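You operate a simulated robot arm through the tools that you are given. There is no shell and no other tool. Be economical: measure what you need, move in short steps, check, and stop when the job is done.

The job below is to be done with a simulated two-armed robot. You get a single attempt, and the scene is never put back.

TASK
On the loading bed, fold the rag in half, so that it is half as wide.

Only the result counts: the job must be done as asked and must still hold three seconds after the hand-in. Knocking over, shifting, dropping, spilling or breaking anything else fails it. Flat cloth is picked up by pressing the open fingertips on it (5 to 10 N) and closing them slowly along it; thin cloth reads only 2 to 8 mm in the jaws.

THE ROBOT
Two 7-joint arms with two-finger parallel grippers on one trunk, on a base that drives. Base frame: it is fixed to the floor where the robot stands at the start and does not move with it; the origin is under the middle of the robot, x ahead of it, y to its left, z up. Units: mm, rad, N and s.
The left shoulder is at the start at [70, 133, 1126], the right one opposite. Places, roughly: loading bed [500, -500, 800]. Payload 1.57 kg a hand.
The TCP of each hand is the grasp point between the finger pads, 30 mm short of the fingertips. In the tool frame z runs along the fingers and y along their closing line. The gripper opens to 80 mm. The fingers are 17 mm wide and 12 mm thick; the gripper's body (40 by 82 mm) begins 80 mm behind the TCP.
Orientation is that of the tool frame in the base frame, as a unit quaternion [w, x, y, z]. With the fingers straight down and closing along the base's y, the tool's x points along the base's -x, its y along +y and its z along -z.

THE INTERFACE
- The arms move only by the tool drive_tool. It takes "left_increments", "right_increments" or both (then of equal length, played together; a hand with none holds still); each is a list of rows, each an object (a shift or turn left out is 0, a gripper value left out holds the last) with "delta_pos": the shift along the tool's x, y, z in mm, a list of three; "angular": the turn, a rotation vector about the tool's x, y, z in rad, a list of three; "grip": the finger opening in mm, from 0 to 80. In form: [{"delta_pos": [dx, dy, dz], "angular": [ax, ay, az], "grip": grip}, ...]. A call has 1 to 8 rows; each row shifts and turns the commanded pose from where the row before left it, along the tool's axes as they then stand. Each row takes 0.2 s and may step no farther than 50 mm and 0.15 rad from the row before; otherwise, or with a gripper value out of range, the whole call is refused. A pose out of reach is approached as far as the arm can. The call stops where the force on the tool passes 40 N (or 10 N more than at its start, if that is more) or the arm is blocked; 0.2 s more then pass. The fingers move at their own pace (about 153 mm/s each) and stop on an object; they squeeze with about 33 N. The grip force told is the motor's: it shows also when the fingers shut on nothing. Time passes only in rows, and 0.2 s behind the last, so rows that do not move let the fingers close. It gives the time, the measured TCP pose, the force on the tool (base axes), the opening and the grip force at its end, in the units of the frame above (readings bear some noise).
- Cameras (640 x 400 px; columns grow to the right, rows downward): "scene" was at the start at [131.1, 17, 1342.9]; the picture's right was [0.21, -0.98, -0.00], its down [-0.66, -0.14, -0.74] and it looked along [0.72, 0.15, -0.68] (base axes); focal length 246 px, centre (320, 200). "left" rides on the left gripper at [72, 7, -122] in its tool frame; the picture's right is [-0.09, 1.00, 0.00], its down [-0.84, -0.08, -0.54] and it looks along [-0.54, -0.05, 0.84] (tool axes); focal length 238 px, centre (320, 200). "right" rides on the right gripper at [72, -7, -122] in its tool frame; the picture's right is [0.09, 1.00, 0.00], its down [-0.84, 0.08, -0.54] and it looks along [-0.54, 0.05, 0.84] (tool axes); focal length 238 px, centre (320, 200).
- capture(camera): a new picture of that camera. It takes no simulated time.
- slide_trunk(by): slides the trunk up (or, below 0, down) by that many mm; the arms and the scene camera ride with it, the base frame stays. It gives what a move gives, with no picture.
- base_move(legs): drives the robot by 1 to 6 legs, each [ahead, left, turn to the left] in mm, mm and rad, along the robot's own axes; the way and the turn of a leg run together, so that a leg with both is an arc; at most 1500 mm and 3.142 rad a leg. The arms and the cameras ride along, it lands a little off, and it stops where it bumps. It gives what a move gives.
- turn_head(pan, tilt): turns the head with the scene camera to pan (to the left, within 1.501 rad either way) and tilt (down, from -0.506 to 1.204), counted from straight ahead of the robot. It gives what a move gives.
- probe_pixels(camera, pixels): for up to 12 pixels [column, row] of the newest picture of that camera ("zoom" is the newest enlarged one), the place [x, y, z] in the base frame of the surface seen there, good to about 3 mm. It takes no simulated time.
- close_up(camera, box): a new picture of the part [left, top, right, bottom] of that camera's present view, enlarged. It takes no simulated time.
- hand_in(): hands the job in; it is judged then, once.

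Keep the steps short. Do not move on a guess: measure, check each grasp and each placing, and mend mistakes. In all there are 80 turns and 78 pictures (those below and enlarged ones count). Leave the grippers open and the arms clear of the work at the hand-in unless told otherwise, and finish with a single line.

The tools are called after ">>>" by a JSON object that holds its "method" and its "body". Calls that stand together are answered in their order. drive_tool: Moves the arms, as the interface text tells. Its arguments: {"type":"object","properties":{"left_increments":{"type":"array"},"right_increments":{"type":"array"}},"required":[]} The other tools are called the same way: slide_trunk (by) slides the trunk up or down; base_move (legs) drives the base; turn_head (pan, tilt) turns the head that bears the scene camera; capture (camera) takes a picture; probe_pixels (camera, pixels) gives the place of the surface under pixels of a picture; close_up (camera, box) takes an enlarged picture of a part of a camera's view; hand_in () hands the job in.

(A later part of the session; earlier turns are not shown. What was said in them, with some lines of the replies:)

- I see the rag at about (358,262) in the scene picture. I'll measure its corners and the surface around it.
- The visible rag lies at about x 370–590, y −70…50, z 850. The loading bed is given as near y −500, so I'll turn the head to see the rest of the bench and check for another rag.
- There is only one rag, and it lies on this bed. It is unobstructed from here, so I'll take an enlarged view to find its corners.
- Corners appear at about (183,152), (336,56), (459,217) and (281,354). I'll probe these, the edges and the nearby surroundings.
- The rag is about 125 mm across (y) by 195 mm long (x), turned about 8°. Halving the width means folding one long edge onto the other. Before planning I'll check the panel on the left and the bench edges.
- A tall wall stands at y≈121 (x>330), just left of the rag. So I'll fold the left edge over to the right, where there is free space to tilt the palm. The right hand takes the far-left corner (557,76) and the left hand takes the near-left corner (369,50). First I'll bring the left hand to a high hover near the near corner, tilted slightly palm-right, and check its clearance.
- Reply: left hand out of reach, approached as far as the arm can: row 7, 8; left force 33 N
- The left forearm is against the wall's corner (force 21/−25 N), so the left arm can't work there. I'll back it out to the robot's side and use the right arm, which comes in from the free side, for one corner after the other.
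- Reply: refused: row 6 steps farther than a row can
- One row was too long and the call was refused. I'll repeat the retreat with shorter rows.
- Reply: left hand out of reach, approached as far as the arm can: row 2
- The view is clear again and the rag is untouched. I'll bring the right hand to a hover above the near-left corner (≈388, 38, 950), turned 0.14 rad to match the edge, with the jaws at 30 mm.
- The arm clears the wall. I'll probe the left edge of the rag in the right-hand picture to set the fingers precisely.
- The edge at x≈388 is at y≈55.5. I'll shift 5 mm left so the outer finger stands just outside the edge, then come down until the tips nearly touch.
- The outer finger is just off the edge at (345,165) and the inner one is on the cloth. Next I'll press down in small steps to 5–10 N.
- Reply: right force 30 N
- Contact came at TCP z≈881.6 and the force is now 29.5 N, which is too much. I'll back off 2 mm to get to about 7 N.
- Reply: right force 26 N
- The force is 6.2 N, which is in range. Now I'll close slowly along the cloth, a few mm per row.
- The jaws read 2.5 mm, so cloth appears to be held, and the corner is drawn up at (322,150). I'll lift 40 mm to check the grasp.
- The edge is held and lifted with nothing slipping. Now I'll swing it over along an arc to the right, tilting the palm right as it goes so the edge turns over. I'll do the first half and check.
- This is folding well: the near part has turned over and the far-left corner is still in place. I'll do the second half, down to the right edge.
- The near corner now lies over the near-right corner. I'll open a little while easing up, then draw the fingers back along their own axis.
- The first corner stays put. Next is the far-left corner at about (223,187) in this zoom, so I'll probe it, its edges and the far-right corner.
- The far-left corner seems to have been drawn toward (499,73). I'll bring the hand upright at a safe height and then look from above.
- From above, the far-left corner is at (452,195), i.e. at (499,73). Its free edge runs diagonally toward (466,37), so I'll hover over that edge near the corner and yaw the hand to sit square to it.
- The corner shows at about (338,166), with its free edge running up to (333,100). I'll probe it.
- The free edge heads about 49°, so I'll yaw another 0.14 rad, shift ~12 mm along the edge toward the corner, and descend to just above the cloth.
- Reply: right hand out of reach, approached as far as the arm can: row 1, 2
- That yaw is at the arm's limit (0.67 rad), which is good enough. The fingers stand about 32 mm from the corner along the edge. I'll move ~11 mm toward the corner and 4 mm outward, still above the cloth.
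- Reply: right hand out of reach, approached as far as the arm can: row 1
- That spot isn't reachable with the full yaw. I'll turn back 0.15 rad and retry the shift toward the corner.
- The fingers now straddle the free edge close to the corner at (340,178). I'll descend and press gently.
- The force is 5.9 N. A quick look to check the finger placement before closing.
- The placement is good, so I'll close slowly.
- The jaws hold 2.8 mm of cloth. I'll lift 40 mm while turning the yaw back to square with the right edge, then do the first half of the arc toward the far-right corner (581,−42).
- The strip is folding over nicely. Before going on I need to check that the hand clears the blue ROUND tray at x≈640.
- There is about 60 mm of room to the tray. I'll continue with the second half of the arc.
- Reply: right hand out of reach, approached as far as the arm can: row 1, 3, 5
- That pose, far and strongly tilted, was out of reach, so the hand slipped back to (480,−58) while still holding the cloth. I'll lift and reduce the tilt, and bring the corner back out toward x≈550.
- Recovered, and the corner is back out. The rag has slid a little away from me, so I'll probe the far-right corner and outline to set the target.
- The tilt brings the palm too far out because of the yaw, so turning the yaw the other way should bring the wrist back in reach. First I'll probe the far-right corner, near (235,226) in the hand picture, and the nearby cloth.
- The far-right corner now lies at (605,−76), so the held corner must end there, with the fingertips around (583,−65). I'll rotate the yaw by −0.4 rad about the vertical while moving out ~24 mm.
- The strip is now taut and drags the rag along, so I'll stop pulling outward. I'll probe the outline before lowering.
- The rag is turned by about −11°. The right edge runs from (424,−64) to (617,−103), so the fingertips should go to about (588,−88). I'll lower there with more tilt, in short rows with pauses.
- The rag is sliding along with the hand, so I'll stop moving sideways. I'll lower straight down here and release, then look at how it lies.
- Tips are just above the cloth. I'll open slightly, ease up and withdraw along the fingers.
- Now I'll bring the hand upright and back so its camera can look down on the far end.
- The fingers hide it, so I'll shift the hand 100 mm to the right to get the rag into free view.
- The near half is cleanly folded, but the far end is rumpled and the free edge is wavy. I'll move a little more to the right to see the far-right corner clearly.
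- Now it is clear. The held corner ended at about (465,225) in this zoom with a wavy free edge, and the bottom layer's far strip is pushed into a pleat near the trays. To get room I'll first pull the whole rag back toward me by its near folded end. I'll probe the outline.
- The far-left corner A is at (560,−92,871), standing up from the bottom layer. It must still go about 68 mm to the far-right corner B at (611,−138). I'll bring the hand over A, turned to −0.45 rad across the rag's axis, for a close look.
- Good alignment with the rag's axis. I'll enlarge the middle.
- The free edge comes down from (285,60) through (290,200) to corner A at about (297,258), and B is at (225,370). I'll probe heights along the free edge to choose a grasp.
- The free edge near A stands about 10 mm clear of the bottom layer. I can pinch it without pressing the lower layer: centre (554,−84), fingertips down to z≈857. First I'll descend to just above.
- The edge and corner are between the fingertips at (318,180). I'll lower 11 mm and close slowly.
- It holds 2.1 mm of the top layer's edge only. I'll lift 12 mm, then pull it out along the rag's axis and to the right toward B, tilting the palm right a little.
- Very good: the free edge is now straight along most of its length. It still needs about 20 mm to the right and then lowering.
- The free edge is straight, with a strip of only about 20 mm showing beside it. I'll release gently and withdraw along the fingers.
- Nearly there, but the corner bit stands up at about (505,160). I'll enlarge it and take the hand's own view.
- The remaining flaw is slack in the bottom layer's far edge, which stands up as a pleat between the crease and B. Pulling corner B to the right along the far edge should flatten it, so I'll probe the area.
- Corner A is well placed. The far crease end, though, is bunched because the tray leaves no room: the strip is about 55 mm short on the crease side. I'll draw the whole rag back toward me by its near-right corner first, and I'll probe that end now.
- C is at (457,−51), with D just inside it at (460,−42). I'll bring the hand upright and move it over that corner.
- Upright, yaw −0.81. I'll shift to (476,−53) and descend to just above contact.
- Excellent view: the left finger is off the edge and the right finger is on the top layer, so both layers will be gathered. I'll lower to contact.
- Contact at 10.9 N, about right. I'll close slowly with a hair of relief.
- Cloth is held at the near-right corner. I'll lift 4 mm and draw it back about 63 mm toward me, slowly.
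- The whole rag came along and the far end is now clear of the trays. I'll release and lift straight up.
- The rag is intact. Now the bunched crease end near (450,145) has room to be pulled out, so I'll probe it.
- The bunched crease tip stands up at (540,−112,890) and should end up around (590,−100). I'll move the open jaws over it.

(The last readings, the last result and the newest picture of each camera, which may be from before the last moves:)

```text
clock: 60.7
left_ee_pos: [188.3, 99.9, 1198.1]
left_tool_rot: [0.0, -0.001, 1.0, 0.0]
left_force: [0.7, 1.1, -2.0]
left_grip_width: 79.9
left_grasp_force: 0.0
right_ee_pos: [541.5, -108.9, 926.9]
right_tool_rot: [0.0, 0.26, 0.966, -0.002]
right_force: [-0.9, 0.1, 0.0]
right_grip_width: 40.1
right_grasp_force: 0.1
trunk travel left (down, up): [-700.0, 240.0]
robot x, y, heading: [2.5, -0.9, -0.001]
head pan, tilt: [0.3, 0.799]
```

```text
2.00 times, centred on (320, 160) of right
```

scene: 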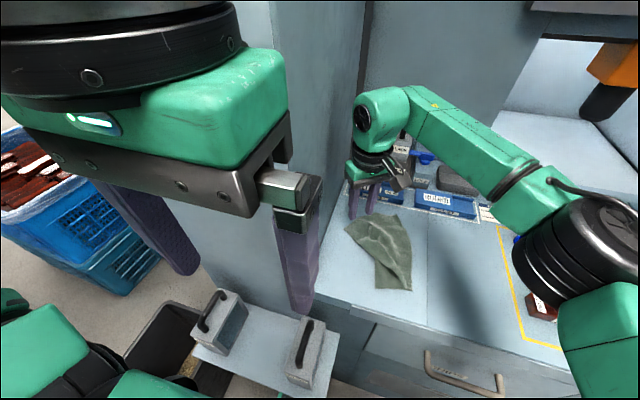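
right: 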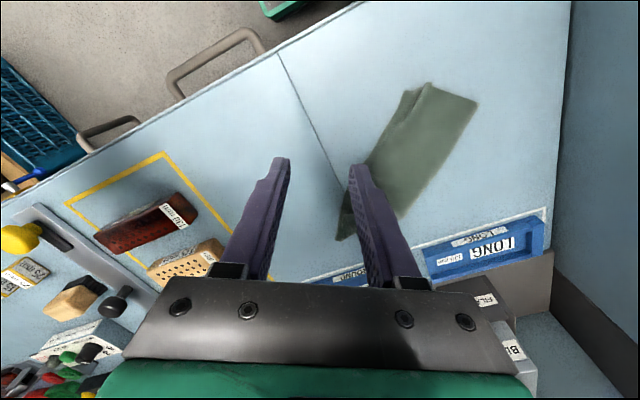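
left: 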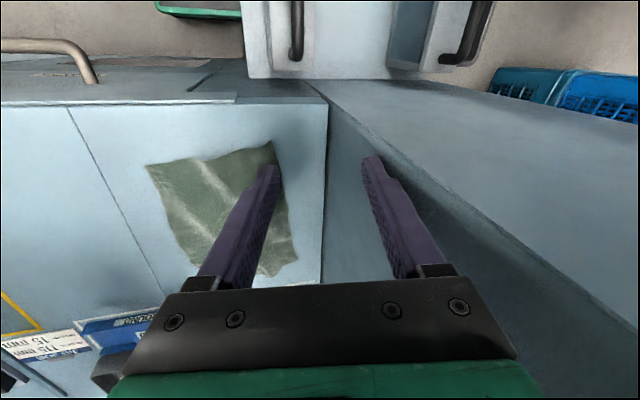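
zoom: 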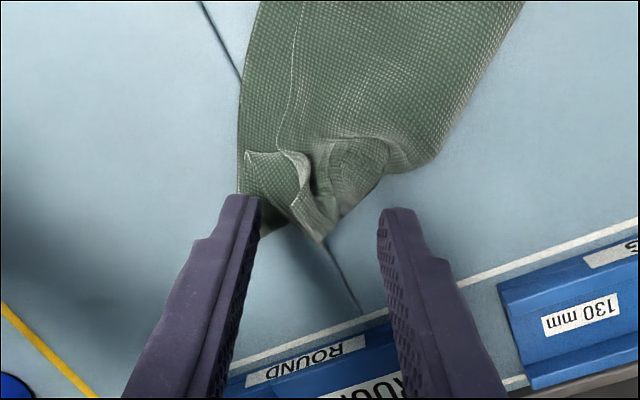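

The standing pleat, with its tip at (320,238), lies right between the fingers. I'll lower to tip height ≈869 and close.

>>> {"method": "drive_tool", "body": {"right_increments": [{"delta_pos": [-4, -2, 12]}, {"delta_pos": [0, 0, 12]}, {"delta_pos": [0, 0, 4]}, {"grip": 30}, {"grip": 20}, {"grip": 10}, {"grip": 0}, {}]}}

>>> {"method": "close_up", "body": {"camera": "right", "box": [220, 60, 420, 260]}}

```text
clock: 62.5
left_ee_pos: [187.4, 100.2, 1197.5]
left_tool_rot: [0.0, 0.0, 1.0, 0.0]
left_force: [1.8, 1.5, -1.1]
left_grip_width: 79.8
left_grasp_force: 0.1
right_ee_pos: [543.8, -112.8, 899.2]
right_tool_rot: [0.0, 0.261, 0.965, -0.001]
right_force: [-0.6, -0.3, 0.0]
right_grip_width: 2.5
right_grasp_force: 24.0
trunk travel left (down, up): [-700.0, 240.0]
robot x, y, heading: [1.6, -0.4, -0.001]
head pan, tilt: [0.3, 0.799]
```

```text
2.00 times, centred on (320, 160) of right
```

zoom: 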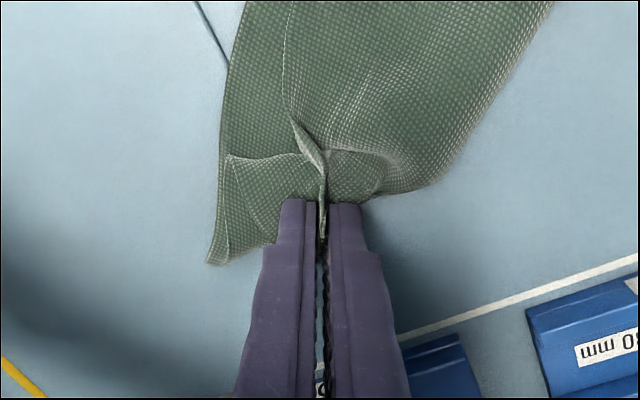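

The free edge runs into the jaws, so this standing tip is actually corner A itself. I'll pull it outward along the axis (~28 mm) and slightly right with a palm tilt, so the free edge goes straight and lies at the right edge.

>>> {"method": "drive_tool", "body": {"right_increments": [{"delta_pos": [-6, 0, -8]}, {"delta_pos": [-8, -6, 0], "angular": [-0.12, 0, 0]}, {"delta_pos": [-8, -7, 1], "angular": [-0.12, 0, 0]}, {"delta_pos": [-6, -8, 2], "angular": [-0.12, 0, 0]}, {"delta_pos": [0, -8, 4], "angular": [-0.12, 0, 0]}, {}]}}

>>> {"method": "close_up", "body": {"camera": "scene", "box": [350, 190, 440, 290]}}

```text
clock: 63.9
left_ee_pos: [187.0, 101.7, 1197.0]
left_tool_rot: [0.0, -0.001, 1.0, -0.001]
left_force: [1.1, 0.2, -2.2]
left_grip_width: 80.0
left_grasp_force: 0.0
right_ee_pos: [555.2, -149.2, 893.9]
right_tool_rot: [0.063, 0.253, 0.938, 0.23]
right_force: [-0.2, 0.1, 0.3]
right_grip_width: 2.6
right_grasp_force: 24.1
trunk travel left (down, up): [-700.0, 240.0]
robot x, y, heading: [0.1, -4.6, -0.0]
head pan, tilt: [0.3, 0.799]
```

```text
4.00 times, centred on (395, 240) of scene
```

zoom: 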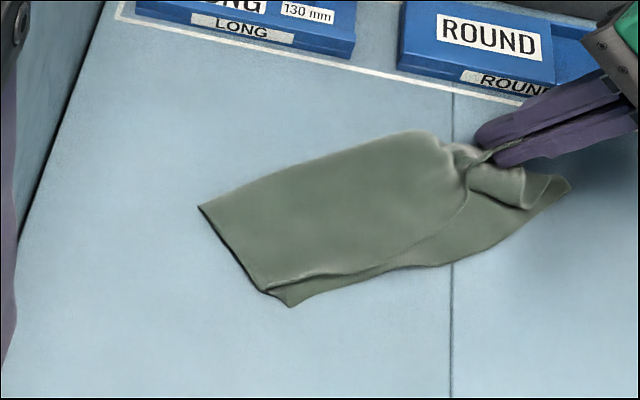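

The free edge is straight now. I'll probe where B and the bulges are before laying A down.

>>> {"method": "probe_pixels", "body": {"camera": "zoom", "pixels": [[568, 186], [527, 207], [522, 170], [500, 172], [465, 188], [430, 136], [203, 207], [290, 303], [268, 288], [450, 265], [455, 150], [360, 270]]}}

```text
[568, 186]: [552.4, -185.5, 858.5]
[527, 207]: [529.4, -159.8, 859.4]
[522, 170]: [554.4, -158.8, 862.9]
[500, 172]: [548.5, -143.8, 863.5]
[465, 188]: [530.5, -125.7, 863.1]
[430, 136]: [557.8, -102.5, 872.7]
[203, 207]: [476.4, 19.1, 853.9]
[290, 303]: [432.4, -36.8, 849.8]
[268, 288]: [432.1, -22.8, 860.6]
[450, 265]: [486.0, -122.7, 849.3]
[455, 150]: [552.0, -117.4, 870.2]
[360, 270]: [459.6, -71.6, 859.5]
```

A still needs about 38 mm to the right to lie at the right edge. I'll carry it over the small pleat, slightly raised, and set it down.

>>> {"method": "drive_tool", "body": {"right_increments": [{"delta_pos": [0, -7.8, -13.1]}, {"delta_pos": [-2, -11.5, -6]}, {"delta_pos": [-2, -13.4, 0]}, {"delta_pos": [0, -3.7, 7.1]}, {}]}}

>>> {"method": "close_up", "body": {"camera": "scene", "box": [350, 190, 440, 290]}}

```text
clock: 65.1
left_ee_pos: [187.6, 100.3, 1196.5]
left_tool_rot: [0.0, 0.0, 1.0, -0.001]
left_force: [1.5, 0.6, -1.2]
left_grip_width: 80.1
left_grasp_force: 0.0
right_ee_pos: [539.6, -185.1, 888.3]
right_tool_rot: [0.062, 0.253, 0.938, 0.229]
right_force: [-0.5, 0.7, 0.1]
right_grip_width: 2.5
right_grasp_force: 24.1
trunk travel left (down, up): [-700.0, 240.0]
robot x, y, heading: [-2.4, -1.4, 0.001]
head pan, tilt: [0.3, 0.799]
```

```text
4.00 times, centred on (395, 240) of scene
```

zoom: 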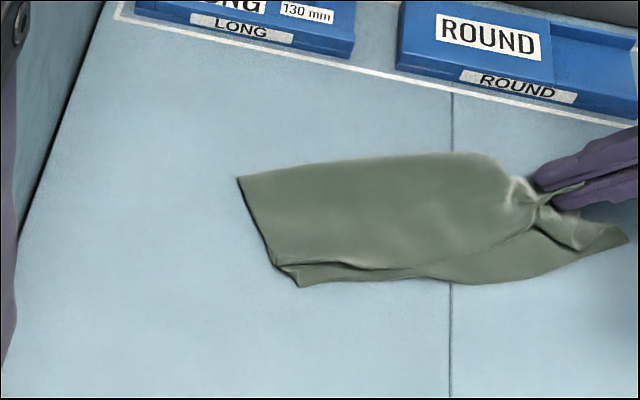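

The whole rag swung along, since A and the far strip are linked by the bunched edge. It's well clear of the trays now. I'll release here and look at the far end.

>>> {"method": "drive_tool", "body": {"right_increments": [{"delta_pos": [0, -1.5, 3]}, {"delta_pos": [0, 1, 0], "grip": 8}, {"delta_pos": [0, 1, 0], "grip": 16}, {"delta_pos": [0, 0, -8]}, {"delta_pos": [0, 0, -20]}, {"delta_pos": [0, 0, -35], "angular": [0.12, 0, 0]}, {"delta_pos": [0, 0, -30], "angular": [0.12, 0, 0]}, {"delta_pos": [30, 0, 0], "angular": [0.12, 0, 0]}]}}

>>> {"method": "close_up", "body": {"camera": "scene", "box": [400, 210, 520, 270]}}

```text
clock: 66.9
left_ee_pos: [187.5, 101.5, 1196.7]
left_tool_rot: [0.001, 0.0, 1.0, -0.001]
left_force: [1.2, 0.6, -0.8]
left_grip_width: 80.2
left_grasp_force: 0.0
right_ee_pos: [493.1, -202.4, 971.2]
right_tool_rot: [0.015, 0.261, 0.964, 0.055]
right_force: [-0.4, 0.0, 0.4]
right_grip_width: 15.8
right_grasp_force: 0.1
trunk travel left (down, up): [-700.0, 240.0]
robot x, y, heading: [-1.1, -2.7, -0.003]
head pan, tilt: [0.3, 0.799]
```

```text
5.33 times, centred on (460, 240) of scene
```

zoom: 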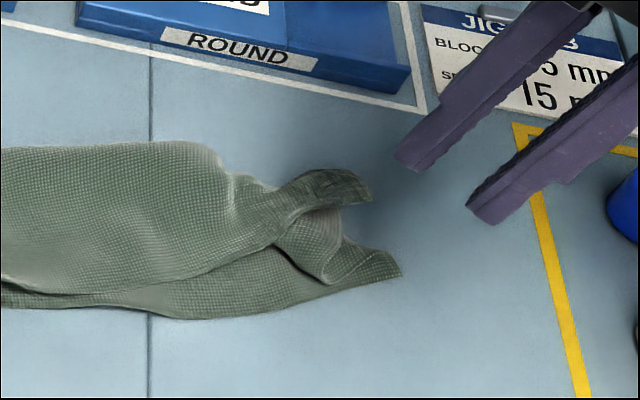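

A's flap (370,190) and B (400,272) are close to each other now. With few turns left, I'll make one last improvement: lay A's flap over B. I'll probe both.

>>> {"method": "probe_pixels", "body": {"camera": "zoom", "pixels": [[366, 192], [345, 175], [320, 178], [345, 200], [300, 195], [398, 270], [325, 280], [215, 155], [150, 315], [250, 310], [270, 245], [310, 205]]}}

```text
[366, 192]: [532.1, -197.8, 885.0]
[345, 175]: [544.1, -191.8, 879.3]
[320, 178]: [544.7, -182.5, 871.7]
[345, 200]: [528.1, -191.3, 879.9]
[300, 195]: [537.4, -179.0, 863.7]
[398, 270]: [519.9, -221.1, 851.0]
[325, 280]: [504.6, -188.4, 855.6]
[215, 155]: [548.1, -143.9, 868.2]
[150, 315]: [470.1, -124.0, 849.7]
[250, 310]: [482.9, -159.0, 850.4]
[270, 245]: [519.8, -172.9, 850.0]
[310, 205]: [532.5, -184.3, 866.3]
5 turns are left
```

Five turns left. A's flap leans toward B with its tip at (532,−198,885), so instead of re-gripping I'll press it gently flat toward B with closed fingers and lift off.

>>> {"method": "drive_tool", "body": {"right_increments": [{"angular": [0.11, 0, 0], "grip": 0}, {"delta_pos": [-30, 38, 0]}, {"delta_pos": [0, 0, 45]}, {"delta_pos": [0, -9.4, 17]}, {"delta_pos": [0, -9.4, 13]}, {"delta_pos": [0, -9.4, 7]}, {}, {"delta_pos": [0, 0, -45]}]}}

>>> {"method": "close_up", "body": {"camera": "scene", "box": [390, 200, 510, 280]}}

```text
clock: 68.7
left_ee_pos: [186.7, 100.9, 1198.7]
left_tool_rot: [-0.001, 0.0, 1.0, 0.001]
left_force: [1.0, -0.1, -0.5]
left_grip_width: 80.0
left_grasp_force: 0.1
right_ee_pos: [524.8, -207.2, 935.4]
right_tool_rot: [0.002, 0.261, 0.965, 0.002]
right_force: [-0.2, -0.8, -0.4]
right_grip_width: 0.0
right_grasp_force: 21.3
trunk travel left (down, up): [-700.0, 240.0]
robot x, y, heading: [1.5, -3.1, -0.001]
head pan, tilt: [0.3, 0.799]
```

```text
5.00 times, centred on (450, 240) of scene
4 turns are left
```

zoom: 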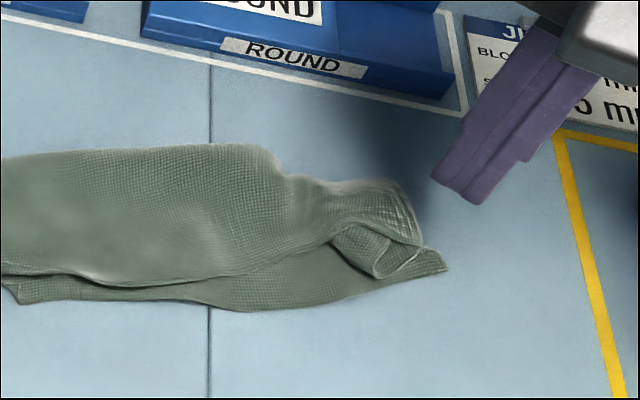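

The flap now lies flat with A close beside B, and the rag is folded along its length. I'll stop here: raise the right hand clear, open it, and move it off to the side.

>>> {"method": "drive_tool", "body": {"right_increments": [{"delta_pos": [0, 0, -45]}, {"delta_pos": [0, 0, -45], "grip": 80}, {"delta_pos": [20, -30, -20]}, {"delta_pos": [20, -30, -10]}, {}]}}

>>> {"method": "close_up", "body": {"camera": "scene", "box": [360, 180, 520, 300]}}

```text
clock: 69.9
left_ee_pos: [188.6, 101.3, 1197.4]
left_tool_rot: [-0.001, -0.001, 1.0, 0.0]
left_force: [-0.2, -0.6, -1.3]
left_grip_width: 79.9
left_grasp_force: 0.1
right_ee_pos: [459.2, -239.1, 1052.5]
right_tool_rot: [0.0, 0.26, 0.966, 0.004]
right_force: [-0.2, 0.2, -0.2]
right_grip_width: 79.9
right_grasp_force: 0.0
trunk travel left (down, up): [-700.0, 240.0]
robot x, y, heading: [0.1, 3.1, 0.002]
head pan, tilt: [0.3, 0.799]
```

```text
3.33 times, centred on (440, 240) of scene
3 turns are left
```

zoom: 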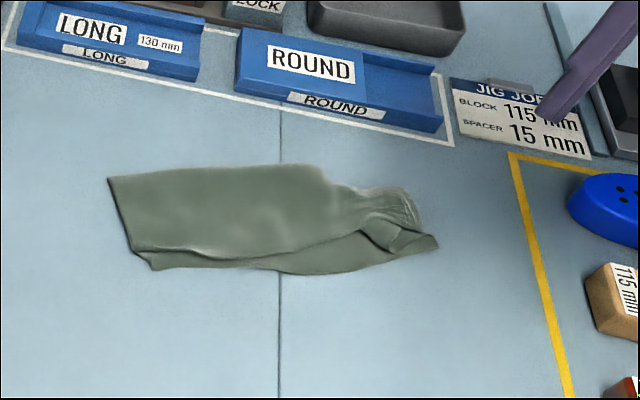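

The rag lies folded lengthwise at about half its width, the trays and blocks look undisturbed, and both grippers are open and clear. I'll hand in.

>>> {"method": "hand_in", "body": {}}

```text
The job is handed in.
```

The rag on the loading bed is folded lengthwise to about half its width, but not neatly: the far end is bunched, one corner sits a few centimetres off its mate, and the rag has shifted and turned.
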